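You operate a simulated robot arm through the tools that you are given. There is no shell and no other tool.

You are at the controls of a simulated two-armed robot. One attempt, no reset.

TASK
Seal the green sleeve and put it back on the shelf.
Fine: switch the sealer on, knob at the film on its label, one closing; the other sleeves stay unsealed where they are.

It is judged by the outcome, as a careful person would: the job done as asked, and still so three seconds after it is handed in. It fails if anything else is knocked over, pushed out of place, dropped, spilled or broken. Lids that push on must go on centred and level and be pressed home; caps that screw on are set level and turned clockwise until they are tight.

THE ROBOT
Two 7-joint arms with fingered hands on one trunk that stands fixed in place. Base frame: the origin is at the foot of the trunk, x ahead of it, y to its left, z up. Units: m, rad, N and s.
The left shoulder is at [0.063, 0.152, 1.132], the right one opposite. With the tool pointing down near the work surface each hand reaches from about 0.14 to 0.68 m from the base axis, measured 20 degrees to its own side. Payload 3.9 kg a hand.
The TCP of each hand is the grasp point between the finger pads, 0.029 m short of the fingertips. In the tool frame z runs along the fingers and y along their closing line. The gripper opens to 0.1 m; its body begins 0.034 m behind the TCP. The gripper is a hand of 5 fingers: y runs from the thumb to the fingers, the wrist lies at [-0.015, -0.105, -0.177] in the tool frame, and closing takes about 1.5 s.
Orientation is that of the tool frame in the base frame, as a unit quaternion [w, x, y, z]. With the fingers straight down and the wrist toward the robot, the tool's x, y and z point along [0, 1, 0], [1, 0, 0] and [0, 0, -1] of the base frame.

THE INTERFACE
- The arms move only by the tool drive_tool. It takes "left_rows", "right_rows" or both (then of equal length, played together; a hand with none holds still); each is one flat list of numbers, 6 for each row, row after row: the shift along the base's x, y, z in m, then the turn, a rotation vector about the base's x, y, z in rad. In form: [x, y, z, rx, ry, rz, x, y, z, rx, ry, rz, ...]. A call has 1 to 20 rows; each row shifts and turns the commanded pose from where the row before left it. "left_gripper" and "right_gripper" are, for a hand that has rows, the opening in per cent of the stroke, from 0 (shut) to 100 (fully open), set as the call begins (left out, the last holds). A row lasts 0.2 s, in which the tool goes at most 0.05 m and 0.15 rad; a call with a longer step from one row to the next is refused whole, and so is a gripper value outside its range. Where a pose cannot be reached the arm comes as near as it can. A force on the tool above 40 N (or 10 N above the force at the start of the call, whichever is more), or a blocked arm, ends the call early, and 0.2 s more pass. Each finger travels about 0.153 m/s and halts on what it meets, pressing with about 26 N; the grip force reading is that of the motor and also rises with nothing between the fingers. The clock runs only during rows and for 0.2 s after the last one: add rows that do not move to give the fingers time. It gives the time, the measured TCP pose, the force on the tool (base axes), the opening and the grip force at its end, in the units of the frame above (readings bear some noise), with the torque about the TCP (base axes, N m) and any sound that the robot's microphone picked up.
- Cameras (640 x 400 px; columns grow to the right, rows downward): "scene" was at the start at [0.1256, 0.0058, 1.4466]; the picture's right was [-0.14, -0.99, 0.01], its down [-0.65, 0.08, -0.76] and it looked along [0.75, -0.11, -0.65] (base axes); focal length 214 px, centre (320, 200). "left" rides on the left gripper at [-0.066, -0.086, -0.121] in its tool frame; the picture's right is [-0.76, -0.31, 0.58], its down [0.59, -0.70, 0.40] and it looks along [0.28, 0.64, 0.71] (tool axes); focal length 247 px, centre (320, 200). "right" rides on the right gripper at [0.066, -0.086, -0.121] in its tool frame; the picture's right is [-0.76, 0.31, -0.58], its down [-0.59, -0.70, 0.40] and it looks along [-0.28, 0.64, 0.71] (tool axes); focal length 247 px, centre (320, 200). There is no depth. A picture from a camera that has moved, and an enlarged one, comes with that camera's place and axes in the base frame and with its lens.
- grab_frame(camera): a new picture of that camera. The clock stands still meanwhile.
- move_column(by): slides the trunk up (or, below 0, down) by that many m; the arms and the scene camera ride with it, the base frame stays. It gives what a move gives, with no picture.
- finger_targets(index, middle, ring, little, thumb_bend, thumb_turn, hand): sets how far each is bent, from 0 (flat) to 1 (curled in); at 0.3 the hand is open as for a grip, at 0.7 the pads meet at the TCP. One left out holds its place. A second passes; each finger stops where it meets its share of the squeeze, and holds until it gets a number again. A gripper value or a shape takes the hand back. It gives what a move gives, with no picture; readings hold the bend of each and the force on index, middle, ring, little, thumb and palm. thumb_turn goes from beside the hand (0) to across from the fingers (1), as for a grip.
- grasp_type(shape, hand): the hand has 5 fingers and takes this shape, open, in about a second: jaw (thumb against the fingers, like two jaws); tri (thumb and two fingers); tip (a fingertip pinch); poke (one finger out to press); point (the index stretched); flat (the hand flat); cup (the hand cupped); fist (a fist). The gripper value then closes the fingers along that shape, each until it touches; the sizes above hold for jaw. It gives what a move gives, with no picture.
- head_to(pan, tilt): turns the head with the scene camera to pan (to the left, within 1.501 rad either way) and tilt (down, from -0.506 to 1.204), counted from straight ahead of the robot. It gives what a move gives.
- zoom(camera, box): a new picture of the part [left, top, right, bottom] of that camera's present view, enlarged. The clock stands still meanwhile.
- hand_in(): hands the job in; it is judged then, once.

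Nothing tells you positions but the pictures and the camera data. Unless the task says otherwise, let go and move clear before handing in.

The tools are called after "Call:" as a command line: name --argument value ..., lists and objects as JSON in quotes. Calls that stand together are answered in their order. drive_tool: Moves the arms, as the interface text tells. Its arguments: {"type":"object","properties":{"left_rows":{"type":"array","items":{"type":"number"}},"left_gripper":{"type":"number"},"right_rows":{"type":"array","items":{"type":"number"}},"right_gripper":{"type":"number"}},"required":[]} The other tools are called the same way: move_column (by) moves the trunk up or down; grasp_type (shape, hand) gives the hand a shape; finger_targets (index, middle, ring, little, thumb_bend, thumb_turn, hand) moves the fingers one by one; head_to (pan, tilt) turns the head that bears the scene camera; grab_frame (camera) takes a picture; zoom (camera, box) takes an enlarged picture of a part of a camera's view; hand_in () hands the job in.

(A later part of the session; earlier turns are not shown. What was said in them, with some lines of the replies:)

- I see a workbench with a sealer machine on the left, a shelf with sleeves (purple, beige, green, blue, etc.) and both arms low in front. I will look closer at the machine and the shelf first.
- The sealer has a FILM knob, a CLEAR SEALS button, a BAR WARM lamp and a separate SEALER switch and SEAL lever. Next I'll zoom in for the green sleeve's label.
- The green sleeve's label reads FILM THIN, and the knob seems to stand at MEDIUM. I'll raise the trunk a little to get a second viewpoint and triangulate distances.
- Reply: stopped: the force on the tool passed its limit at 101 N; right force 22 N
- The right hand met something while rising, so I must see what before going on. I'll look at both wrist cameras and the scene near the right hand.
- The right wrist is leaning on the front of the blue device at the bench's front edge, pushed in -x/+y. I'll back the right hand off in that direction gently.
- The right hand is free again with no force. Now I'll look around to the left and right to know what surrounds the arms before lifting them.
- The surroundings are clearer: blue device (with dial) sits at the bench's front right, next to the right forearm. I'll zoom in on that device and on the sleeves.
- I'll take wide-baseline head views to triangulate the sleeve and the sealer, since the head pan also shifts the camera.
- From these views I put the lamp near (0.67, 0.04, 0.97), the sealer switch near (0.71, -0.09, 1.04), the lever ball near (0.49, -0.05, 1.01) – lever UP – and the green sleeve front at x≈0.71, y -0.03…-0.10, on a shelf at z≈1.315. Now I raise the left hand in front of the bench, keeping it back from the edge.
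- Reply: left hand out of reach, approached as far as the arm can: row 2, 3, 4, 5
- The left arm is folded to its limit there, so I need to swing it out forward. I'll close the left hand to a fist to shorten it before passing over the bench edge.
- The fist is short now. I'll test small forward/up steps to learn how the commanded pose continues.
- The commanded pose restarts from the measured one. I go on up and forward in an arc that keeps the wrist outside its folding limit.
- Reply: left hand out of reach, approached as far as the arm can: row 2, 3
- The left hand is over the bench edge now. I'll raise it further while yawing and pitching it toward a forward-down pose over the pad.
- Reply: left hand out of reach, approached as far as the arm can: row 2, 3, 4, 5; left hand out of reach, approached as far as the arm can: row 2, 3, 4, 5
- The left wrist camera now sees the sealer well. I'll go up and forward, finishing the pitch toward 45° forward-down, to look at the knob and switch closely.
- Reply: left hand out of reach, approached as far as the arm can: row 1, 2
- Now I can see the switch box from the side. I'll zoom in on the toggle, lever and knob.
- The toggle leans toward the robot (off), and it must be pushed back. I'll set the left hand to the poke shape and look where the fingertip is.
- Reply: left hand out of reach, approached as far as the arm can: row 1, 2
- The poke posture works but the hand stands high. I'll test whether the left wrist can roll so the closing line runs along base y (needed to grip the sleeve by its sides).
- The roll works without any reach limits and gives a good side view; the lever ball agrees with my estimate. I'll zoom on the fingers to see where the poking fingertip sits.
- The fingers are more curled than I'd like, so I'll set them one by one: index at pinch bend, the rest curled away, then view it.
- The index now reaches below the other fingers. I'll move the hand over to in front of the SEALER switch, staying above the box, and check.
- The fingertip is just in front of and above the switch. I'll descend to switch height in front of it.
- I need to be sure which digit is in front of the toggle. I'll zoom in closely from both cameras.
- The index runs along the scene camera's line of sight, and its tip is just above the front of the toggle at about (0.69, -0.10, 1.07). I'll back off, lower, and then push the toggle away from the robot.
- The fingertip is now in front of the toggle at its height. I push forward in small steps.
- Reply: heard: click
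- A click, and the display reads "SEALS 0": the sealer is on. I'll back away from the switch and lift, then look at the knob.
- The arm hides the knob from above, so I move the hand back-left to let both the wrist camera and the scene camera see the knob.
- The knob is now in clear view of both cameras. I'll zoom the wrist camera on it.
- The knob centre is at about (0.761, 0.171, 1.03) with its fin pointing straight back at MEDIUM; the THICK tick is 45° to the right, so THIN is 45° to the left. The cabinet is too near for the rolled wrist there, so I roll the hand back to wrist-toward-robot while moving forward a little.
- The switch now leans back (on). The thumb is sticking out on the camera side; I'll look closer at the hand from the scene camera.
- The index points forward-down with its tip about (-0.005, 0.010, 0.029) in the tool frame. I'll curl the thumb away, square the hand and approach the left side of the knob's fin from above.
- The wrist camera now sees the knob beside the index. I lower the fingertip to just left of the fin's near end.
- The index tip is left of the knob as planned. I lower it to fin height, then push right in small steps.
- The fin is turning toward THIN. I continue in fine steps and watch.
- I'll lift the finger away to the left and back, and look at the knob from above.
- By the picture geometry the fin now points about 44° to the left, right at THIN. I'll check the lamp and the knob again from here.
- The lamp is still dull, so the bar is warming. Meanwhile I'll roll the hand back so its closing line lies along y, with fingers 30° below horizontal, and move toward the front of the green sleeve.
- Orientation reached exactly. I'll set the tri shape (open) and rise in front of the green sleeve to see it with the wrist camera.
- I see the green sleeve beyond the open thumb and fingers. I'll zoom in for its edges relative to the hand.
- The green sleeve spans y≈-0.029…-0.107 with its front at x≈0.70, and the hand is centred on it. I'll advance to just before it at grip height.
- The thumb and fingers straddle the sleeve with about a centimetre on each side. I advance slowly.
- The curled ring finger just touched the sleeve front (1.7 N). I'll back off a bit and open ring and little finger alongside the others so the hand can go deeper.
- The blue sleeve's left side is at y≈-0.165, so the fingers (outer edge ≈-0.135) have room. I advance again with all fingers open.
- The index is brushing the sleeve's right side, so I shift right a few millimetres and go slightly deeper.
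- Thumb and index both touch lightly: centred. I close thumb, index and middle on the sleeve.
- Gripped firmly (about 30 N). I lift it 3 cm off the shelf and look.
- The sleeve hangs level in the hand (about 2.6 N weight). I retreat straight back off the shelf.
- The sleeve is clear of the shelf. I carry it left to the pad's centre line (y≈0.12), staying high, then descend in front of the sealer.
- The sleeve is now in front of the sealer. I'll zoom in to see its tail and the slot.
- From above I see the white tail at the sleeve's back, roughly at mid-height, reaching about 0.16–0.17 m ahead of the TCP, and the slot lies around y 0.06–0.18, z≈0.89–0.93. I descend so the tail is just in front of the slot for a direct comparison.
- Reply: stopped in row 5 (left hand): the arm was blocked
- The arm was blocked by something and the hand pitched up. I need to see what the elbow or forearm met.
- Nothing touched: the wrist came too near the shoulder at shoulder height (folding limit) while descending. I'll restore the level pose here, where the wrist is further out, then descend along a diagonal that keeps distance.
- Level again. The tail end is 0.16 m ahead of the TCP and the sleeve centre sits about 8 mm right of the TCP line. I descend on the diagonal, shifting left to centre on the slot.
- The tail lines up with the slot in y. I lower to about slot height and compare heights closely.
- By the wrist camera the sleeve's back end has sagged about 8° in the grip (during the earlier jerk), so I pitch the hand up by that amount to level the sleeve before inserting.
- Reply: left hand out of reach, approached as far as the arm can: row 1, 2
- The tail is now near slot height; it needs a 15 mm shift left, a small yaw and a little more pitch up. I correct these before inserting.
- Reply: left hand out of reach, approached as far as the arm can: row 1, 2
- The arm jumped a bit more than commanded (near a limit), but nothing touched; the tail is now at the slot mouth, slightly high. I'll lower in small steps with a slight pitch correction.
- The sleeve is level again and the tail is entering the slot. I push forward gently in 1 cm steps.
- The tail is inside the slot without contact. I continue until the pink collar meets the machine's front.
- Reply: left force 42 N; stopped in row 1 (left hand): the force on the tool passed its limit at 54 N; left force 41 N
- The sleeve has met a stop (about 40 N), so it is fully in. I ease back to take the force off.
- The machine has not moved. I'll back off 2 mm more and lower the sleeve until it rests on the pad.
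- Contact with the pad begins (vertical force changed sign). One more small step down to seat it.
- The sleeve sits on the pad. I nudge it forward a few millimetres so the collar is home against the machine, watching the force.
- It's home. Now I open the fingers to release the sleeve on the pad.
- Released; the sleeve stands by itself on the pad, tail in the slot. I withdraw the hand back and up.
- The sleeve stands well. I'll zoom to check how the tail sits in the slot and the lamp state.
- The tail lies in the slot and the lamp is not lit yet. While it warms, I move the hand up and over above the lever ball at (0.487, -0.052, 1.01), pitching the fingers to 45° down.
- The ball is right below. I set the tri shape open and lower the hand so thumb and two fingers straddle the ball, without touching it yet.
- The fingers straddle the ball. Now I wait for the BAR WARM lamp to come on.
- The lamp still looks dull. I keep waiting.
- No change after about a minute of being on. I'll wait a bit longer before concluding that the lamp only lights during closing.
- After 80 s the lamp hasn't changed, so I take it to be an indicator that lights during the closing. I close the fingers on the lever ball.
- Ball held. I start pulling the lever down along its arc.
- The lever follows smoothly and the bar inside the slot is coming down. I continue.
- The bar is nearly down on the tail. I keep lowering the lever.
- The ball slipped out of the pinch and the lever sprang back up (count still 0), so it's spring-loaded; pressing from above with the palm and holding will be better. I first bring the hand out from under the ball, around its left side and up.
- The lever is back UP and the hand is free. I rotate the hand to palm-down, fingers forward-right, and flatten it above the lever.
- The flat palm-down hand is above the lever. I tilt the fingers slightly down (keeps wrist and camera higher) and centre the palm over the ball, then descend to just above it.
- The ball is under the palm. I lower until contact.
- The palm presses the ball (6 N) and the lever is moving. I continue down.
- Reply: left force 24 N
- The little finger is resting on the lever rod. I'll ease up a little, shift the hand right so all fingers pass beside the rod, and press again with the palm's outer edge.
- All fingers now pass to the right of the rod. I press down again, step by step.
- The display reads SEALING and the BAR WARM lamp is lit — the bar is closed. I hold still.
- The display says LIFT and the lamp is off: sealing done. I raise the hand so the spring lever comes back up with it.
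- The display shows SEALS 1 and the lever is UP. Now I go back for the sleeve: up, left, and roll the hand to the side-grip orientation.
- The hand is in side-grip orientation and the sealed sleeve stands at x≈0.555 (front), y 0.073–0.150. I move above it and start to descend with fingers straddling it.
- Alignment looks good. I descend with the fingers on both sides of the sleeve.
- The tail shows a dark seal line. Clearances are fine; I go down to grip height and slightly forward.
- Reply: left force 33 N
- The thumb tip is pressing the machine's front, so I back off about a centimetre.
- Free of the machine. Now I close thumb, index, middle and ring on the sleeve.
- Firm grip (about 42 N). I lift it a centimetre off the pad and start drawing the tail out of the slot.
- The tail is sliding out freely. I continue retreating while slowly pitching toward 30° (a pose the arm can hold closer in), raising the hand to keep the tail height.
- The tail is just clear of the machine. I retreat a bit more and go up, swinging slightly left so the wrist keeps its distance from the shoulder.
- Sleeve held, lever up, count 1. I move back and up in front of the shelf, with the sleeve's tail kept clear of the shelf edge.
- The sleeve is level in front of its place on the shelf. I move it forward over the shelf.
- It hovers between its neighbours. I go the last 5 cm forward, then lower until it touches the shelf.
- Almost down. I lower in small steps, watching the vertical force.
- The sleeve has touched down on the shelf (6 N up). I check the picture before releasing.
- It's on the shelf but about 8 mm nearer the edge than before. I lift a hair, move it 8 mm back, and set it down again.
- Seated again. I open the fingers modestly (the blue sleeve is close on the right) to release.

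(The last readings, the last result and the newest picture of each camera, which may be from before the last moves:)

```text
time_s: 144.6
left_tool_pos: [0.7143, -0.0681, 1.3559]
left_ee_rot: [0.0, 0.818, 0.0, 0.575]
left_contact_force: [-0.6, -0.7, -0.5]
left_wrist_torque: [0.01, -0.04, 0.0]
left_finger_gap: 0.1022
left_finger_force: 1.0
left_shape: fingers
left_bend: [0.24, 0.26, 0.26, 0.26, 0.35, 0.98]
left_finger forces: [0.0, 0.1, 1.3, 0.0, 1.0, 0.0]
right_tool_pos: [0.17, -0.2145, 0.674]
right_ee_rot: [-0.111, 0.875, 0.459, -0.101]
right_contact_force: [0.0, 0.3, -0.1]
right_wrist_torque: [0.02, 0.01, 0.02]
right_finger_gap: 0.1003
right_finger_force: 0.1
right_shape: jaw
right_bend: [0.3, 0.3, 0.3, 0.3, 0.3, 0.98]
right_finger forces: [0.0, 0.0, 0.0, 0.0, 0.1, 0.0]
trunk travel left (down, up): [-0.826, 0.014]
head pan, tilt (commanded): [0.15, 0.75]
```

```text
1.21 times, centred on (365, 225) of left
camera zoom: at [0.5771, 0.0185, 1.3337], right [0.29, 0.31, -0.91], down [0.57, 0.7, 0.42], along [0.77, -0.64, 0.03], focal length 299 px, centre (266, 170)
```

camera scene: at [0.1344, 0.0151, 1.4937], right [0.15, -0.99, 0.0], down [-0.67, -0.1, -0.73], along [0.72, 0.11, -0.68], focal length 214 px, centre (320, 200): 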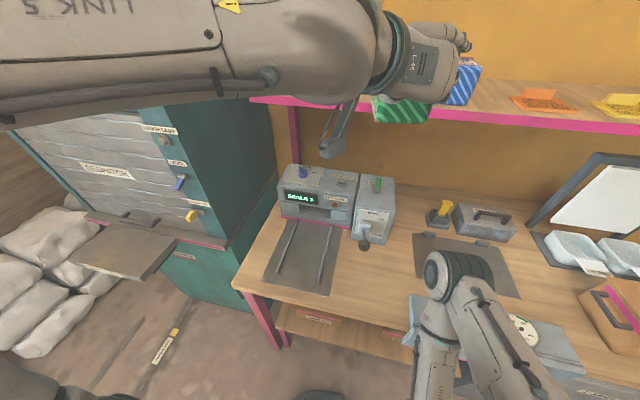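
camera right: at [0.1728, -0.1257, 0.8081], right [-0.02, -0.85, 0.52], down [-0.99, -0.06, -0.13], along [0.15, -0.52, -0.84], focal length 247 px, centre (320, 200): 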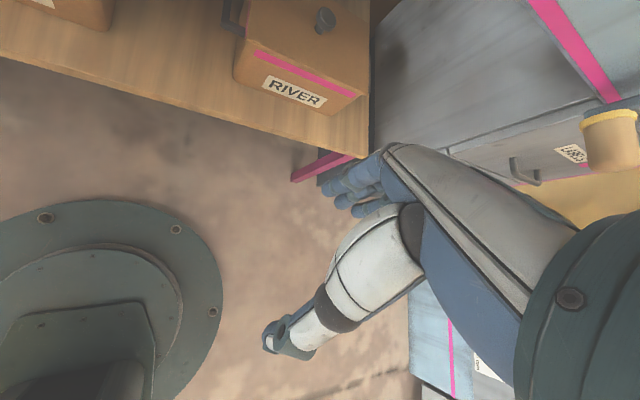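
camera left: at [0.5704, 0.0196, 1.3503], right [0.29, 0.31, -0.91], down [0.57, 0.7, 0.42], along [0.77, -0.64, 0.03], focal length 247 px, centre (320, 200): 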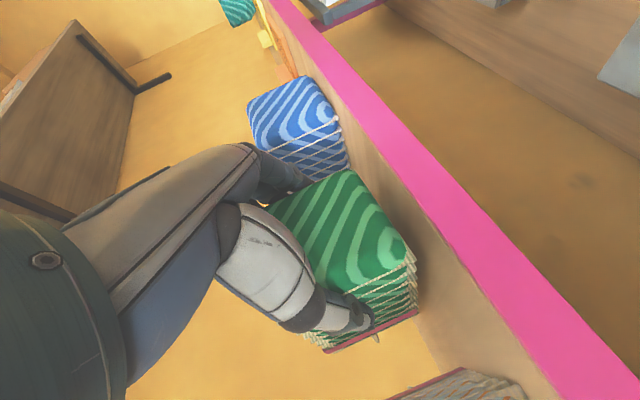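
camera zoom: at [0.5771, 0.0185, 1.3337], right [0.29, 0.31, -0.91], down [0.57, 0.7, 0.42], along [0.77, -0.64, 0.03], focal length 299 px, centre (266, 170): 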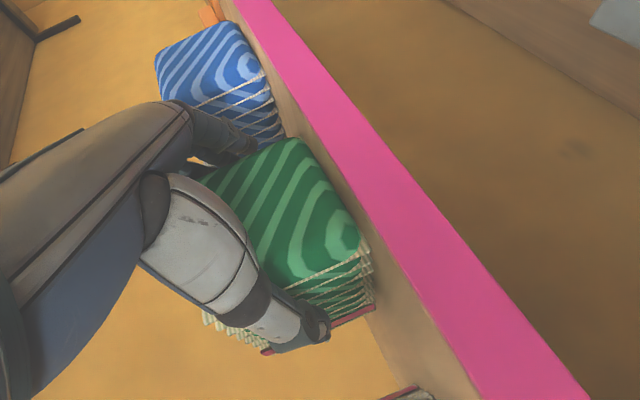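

Thumb and ring still brush the sleeve lightly; I open a little further, then withdraw straight back.

Call:
finger_targets --hand "left" --index 0.22 --middle 0.2 --ring 0.18 --little 0.2 --thumb_bend 0.26

Call:
drive_tool --left_rows '[-0.008, 0, 0.001, 0, 0, 0, -0.01, 0, 0.001, 0, 0, 0]'

Call:
zoom --camera "scene" --box '[300, 20, 500, 145]'

Call:
zoom --camera "left" --box '[230, 60, 500, 390]'

```text
time_s: 145.6
left_tool_pos: [0.7139, -0.0672, 1.3557]
left_ee_rot: [-0.001, 0.818, 0.001, 0.575]
left_contact_force: [-0.1, 0.5, 0.3]
left_wrist_torque: [0.02, 0.01, 0.04]
left_finger_gap: 0.1114
left_finger_force: 0.1
left_shape: fingers
left_bend: [0.22, 0.2, 0.18, 0.2, 0.26, 0.97]
left_finger forces: [0.0, 0.1, 0.1, 0.1, 0.0, 0.1]
right_tool_pos: [0.1695, -0.215, 0.6729]
right_ee_rot: [-0.11, 0.876, 0.459, -0.102]
right_contact_force: [0.4, -0.5, 0.0]
right_wrist_torque: [0.0, -0.02, -0.01]
right_finger_gap: 0.1
right_finger_force: 0.1
right_shape: jaw
right_bend: [0.3, 0.3, 0.3, 0.3, 0.3, 0.98]
right_finger forces: [0.0, 0.1, 0.0, 0.0, 0.1, 0.1]
trunk travel left (down, up): [-0.826, 0.014]
head pan, tilt (commanded): [0.15, 0.75]
```

```text
time_s: 146.2
left_tool_pos: [0.6953, -0.0666, 1.357]
left_ee_rot: [0.0, 0.818, 0.001, 0.575]
left_contact_force: [-0.9, -0.7, 0.0]
left_wrist_torque: [-0.01, -0.03, 0.0]
left_finger_gap: 0.1111
left_finger_force: 0.1
left_shape: fingers
left_bend: [0.22, 0.2, 0.18, 0.2, 0.26, 0.97]
left_finger forces: [0.1, 0.1, 0.0, 0.1, 0.0, 0.0]
right_tool_pos: [0.1697, -0.214, 0.6741]
right_ee_rot: [-0.11, 0.876, 0.459, -0.101]
right_contact_force: [-0.5, 0.8, 0.2]
right_wrist_torque: [-0.03, 0.02, 0.01]
right_finger_gap: 0.0998
right_finger_force: 0.1
right_shape: jaw
right_bend: [0.3, 0.3, 0.3, 0.3, 0.3, 0.98]
right_finger forces: [0.0, 0.0, 0.1, 0.0, 0.0, 0.0]
trunk travel left (down, up): [-0.826, 0.014]
head pan, tilt (commanded): [0.15, 0.75]
```

```text
3.20 times, centred on (400, 82) of scene
camera zoom: at [0.133, 0.013, 1.4939], right [0.15, -0.99, 0.0], down [-0.67, -0.1, -0.73], along [0.72, 0.11, -0.68], focal length 686 px, centre (64, 576)
```

zoom: 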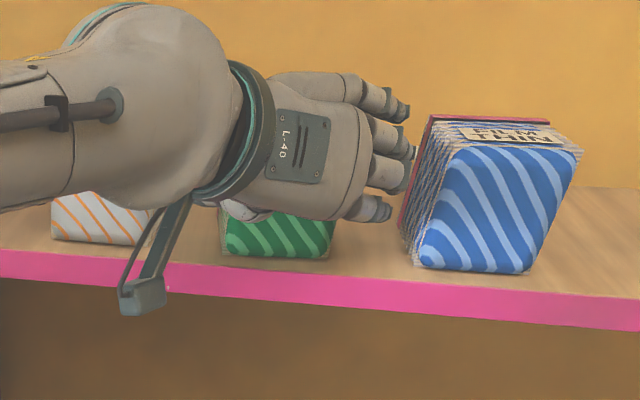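

```text
1.21 times, centred on (365, 225) of left
camera zoom: at [0.5585, 0.0183, 1.3358], right [0.29, 0.31, -0.91], down [0.57, 0.7, 0.42], along [0.77, -0.64, 0.03], focal length 299 px, centre (266, 170)
```

zoom: 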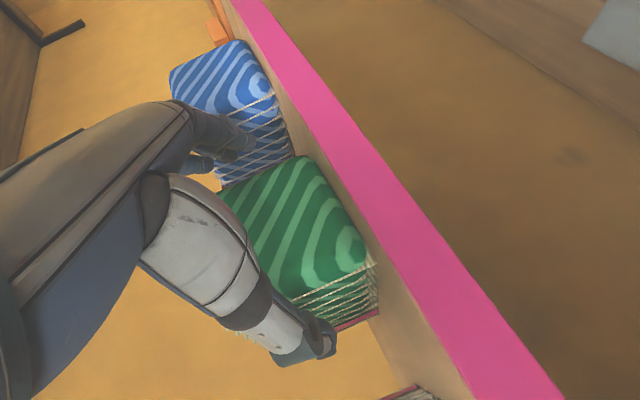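

The sleeve stays put and no finger touches anything. I withdraw fully.

Call:
drive_tool --left_rows '[-0.02, 0, 0.002, 0, 0, 0, -0.03, 0, 0.003, 0, 0, 0, -0.035, 0, 0.003, 0, 0, 0, -0.035, 0, 0, 0, 0, 0, -0.035, 0.02, 0, 0, 0, 0, -0.03, 0.03, 0, 0, 0, 0]'

Call:
drive_tool --left_rows '[0, 0.035, -0.02, 0, 0, 0, 0, 0.035, -0.02, 0, 0, 0, 0, 0.035, -0.02, 0, 0, 0, 0, 0.03, -0.02, 0, 0, 0]'

Call:
grab_frame --camera "scene"

Call:
zoom --camera "scene" --box '[250, 30, 500, 186]'

```text
time_s: 147.6
left_tool_pos: [0.5115, -0.0149, 1.3682]
left_ee_rot: [0.001, 0.817, 0.001, 0.576]
left_contact_force: [0.2, 1.0, 0.0]
left_wrist_torque: [0.0, 0.03, -0.05]
left_finger_gap: 0.1114
left_finger_force: 0.0
left_shape: fingers
left_bend: [0.22, 0.2, 0.18, 0.2, 0.26, 0.97]
left_finger forces: [0.0, 0.1, 0.1, 0.0, 0.0, 0.0]
right_tool_pos: [0.1688, -0.213, 0.6737]
right_ee_rot: [-0.109, 0.876, 0.46, -0.102]
right_contact_force: [1.6, -0.9, 0.8]
right_wrist_torque: [-0.03, -0.01, 0.0]
right_finger_gap: 0.0998
right_finger_force: 0.0
right_shape: jaw
right_bend: [0.3, 0.3, 0.3, 0.3, 0.3, 0.98]
right_finger forces: [0.0, 0.0, 0.0, 0.1, 0.1, 0.0]
trunk travel left (down, up): [-0.826, 0.014]
head pan, tilt (commanded): [0.15, 0.75]
```

```text
time_s: 148.6
left_tool_pos: [0.5125, 0.1204, 1.2851]
left_ee_rot: [0.0, 0.818, 0.001, 0.575]
left_contact_force: [0.3, -0.4, -0.1]
left_wrist_torque: [0.02, 0.03, 0.02]
left_finger_gap: 0.1112
left_finger_force: 0.0
left_shape: fingers
left_bend: [0.22, 0.2, 0.18, 0.2, 0.26, 0.97]
left_finger forces: [0.0, 0.0, 0.0, 0.1, 0.1, 0.0]
right_tool_pos: [0.1703, -0.2122, 0.6736]
right_ee_rot: [-0.109, 0.875, 0.46, -0.103]
right_contact_force: [-0.5, 0.4, 0.4]
right_wrist_torque: [0.0, 0.03, 0.0]
right_finger_gap: 0.1004
right_finger_force: 0.0
right_shape: jaw
right_bend: [0.3, 0.3, 0.3, 0.3, 0.3, 0.98]
right_finger forces: [0.0, 0.1, 0.0, 0.0, 0.1, 0.1]
trunk travel left (down, up): [-0.826, 0.014]
head pan, tilt (commanded): [0.15, 0.75]
```

```text
taken
camera scene: at [0.1339, 0.0163, 1.4938], right [0.15, -0.99, 0.0], down [-0.67, -0.1, -0.73], along [0.72, 0.11, -0.68], focal length 214 px, centre (320, 200)
```

scene: 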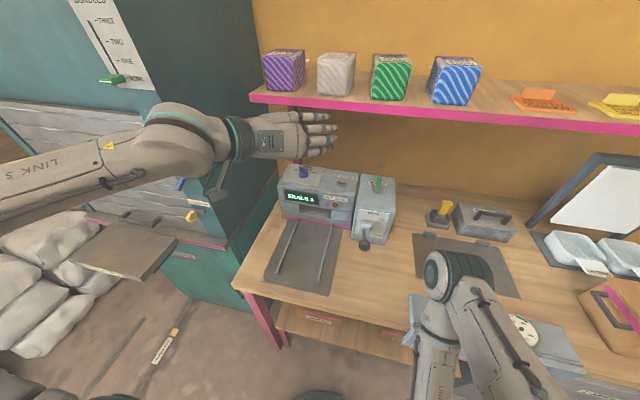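

```text
2.56 times, centred on (375, 108) of scene
camera zoom: at [0.1339, 0.0163, 1.4938], right [0.15, -0.99, 0.0], down [-0.67, -0.1, -0.73], along [0.72, 0.11, -0.68], focal length 549 px, centre (179, 436)
```

zoom: 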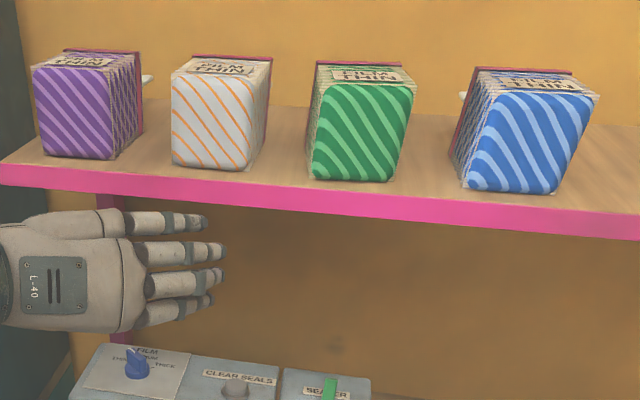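

All four sleeves stand in line with the green one back in its place. I'll verify the display, and check the rest of the bench (including the device the right arm leaned on at the start).

Call:
zoom --camera "scene" --box '[260, 150, 420, 250]'

Call:
head_to --pan -0.141 --tilt 0.719

Call:
grab_frame --camera "scene"

Call:
zoom --camera "scene" --box '[360, 150, 600, 300]'

Call:
zoom --camera "scene" --box '[160, 40, 400, 190]'

```text
4.00 times, centred on (340, 200) of scene
camera zoom: at [0.1339, 0.0163, 1.4938], right [0.15, -0.99, 0.0], down [-0.67, -0.1, -0.73], along [0.72, 0.11, -0.68], focal length 858 px, centre (240, 200)
```

zoom: 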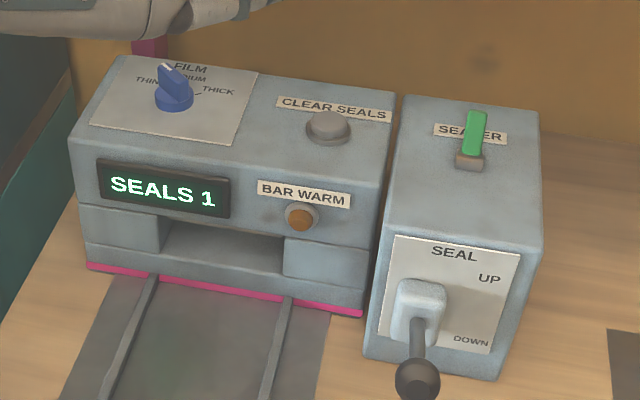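

```text
time_s: 149.4
left_tool_pos: [0.5122, 0.117, 1.2862]
left_ee_rot: [-0.001, 0.818, 0.0, 0.575]
left_contact_force: [0.5, 0.0, -0.6]
left_wrist_torque: [-0.03, 0.03, 0.05]
left_finger_gap: 0.1115
left_finger_force: 0.0
left_shape: fingers
left_bend: [0.22, 0.2, 0.18, 0.2, 0.26, 0.97]
left_finger forces: [0.0, 0.0, 0.0, 0.0, 0.1, 0.0]
right_tool_pos: [0.1687, -0.2142, 0.6746]
right_ee_rot: [-0.109, 0.876, 0.459, -0.101]
right_contact_force: [0.3, -0.8, 0.1]
right_wrist_torque: [0.02, -0.02, -0.02]
right_finger_gap: 0.1001
right_finger_force: 0.1
right_shape: jaw
right_bend: [0.3, 0.3, 0.3, 0.3, 0.3, 0.98]
right_finger forces: [0.0, 0.0, 0.0, 0.0, 0.0, 0.0]
trunk travel left (down, up): [-0.826, 0.014]
head pan, tilt (commanded): [-0.141, 0.719]
```

```text
taken
camera scene: at [0.1352, -0.0119, 1.4964], right [-0.14, -0.99, 0.0], down [-0.65, 0.09, -0.75], along [0.74, -0.11, -0.66], focal length 214 px, centre (320, 200)
```

scene: 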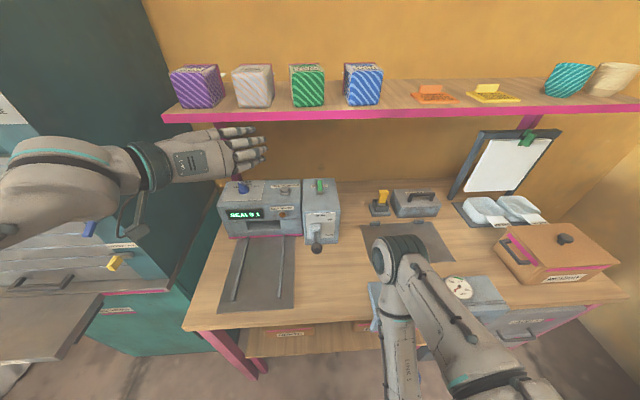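

```text
2.67 times, centred on (480, 225) of scene
camera zoom: at [0.1352, -0.0119, 1.4964], right [-0.14, -0.99, 0.0], down [-0.65, 0.09, -0.75], along [0.74, -0.11, -0.66], focal length 572 px, centre (-107, 133)
```

zoom: 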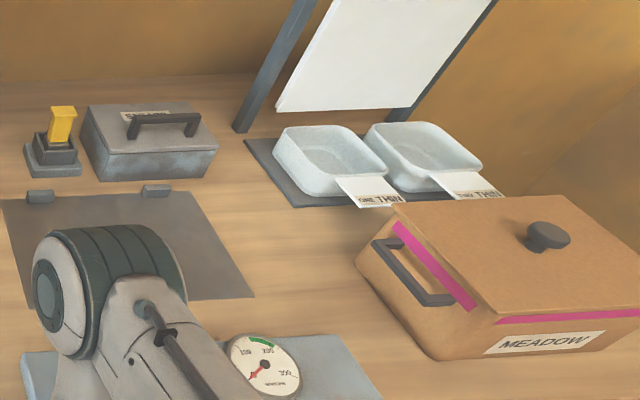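

```text
2.67 times, centred on (280, 115) of scene
camera zoom: at [0.1352, -0.0119, 1.4964], right [-0.14, -0.99, 0.0], down [-0.65, 0.09, -0.75], along [0.74, -0.11, -0.66], focal length 572 px, centre (427, 427)
```

zoom: 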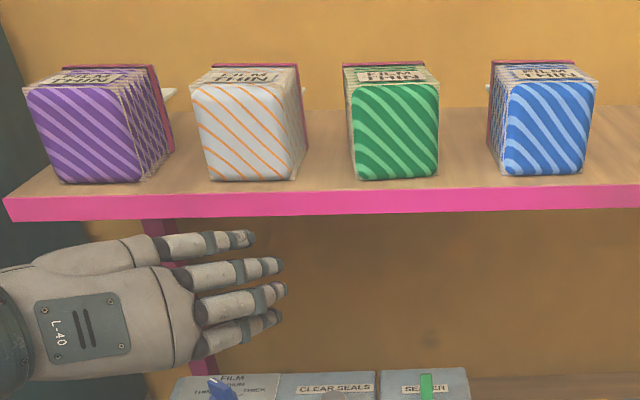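

The display reads SEALS 1, the lever is UP, the knob is at THIN, and the green sleeve stands back in its place between the white and blue ones. Nothing else has shifted and both hands are clear, so I hand the job in.

Call:
hand_in

```text
The job is handed in.
```

The green sleeve is sealed and back in its place on the shelf, between the white and blue ones. I've handed the job in.

- **Sealer:** it is switched on with the knob at THIN, as on the sleeve's label. The display went through SEALING and LIFT and now reads SEALS 1. A dark seal line showed on the sleeve's tail when it came out.
- **Lever:** it is back UP. On the first try the ball slipped out of my fingers and the lever sprang up with the count still at 0, and I eased back once more before the full closing. Only one closing was counted.
- **Bump at the start:** while I raised the trunk, the right wrist hit the blue device with the dial at the front of the bench, reaching about 101 N before it stopped. Comparing pictures from before and after, I could not see that it had moved, to within a few millimetres.
- **Contact with the machine:** the left hand pressed the sealer's front, peaking at about 54 N while the tail went in and about 29 N when I took the sleeve again. The sealer did not shift in the pictures.

The other sleeves were not touched. The sealer is still on, since you did not ask for it to be switched off.
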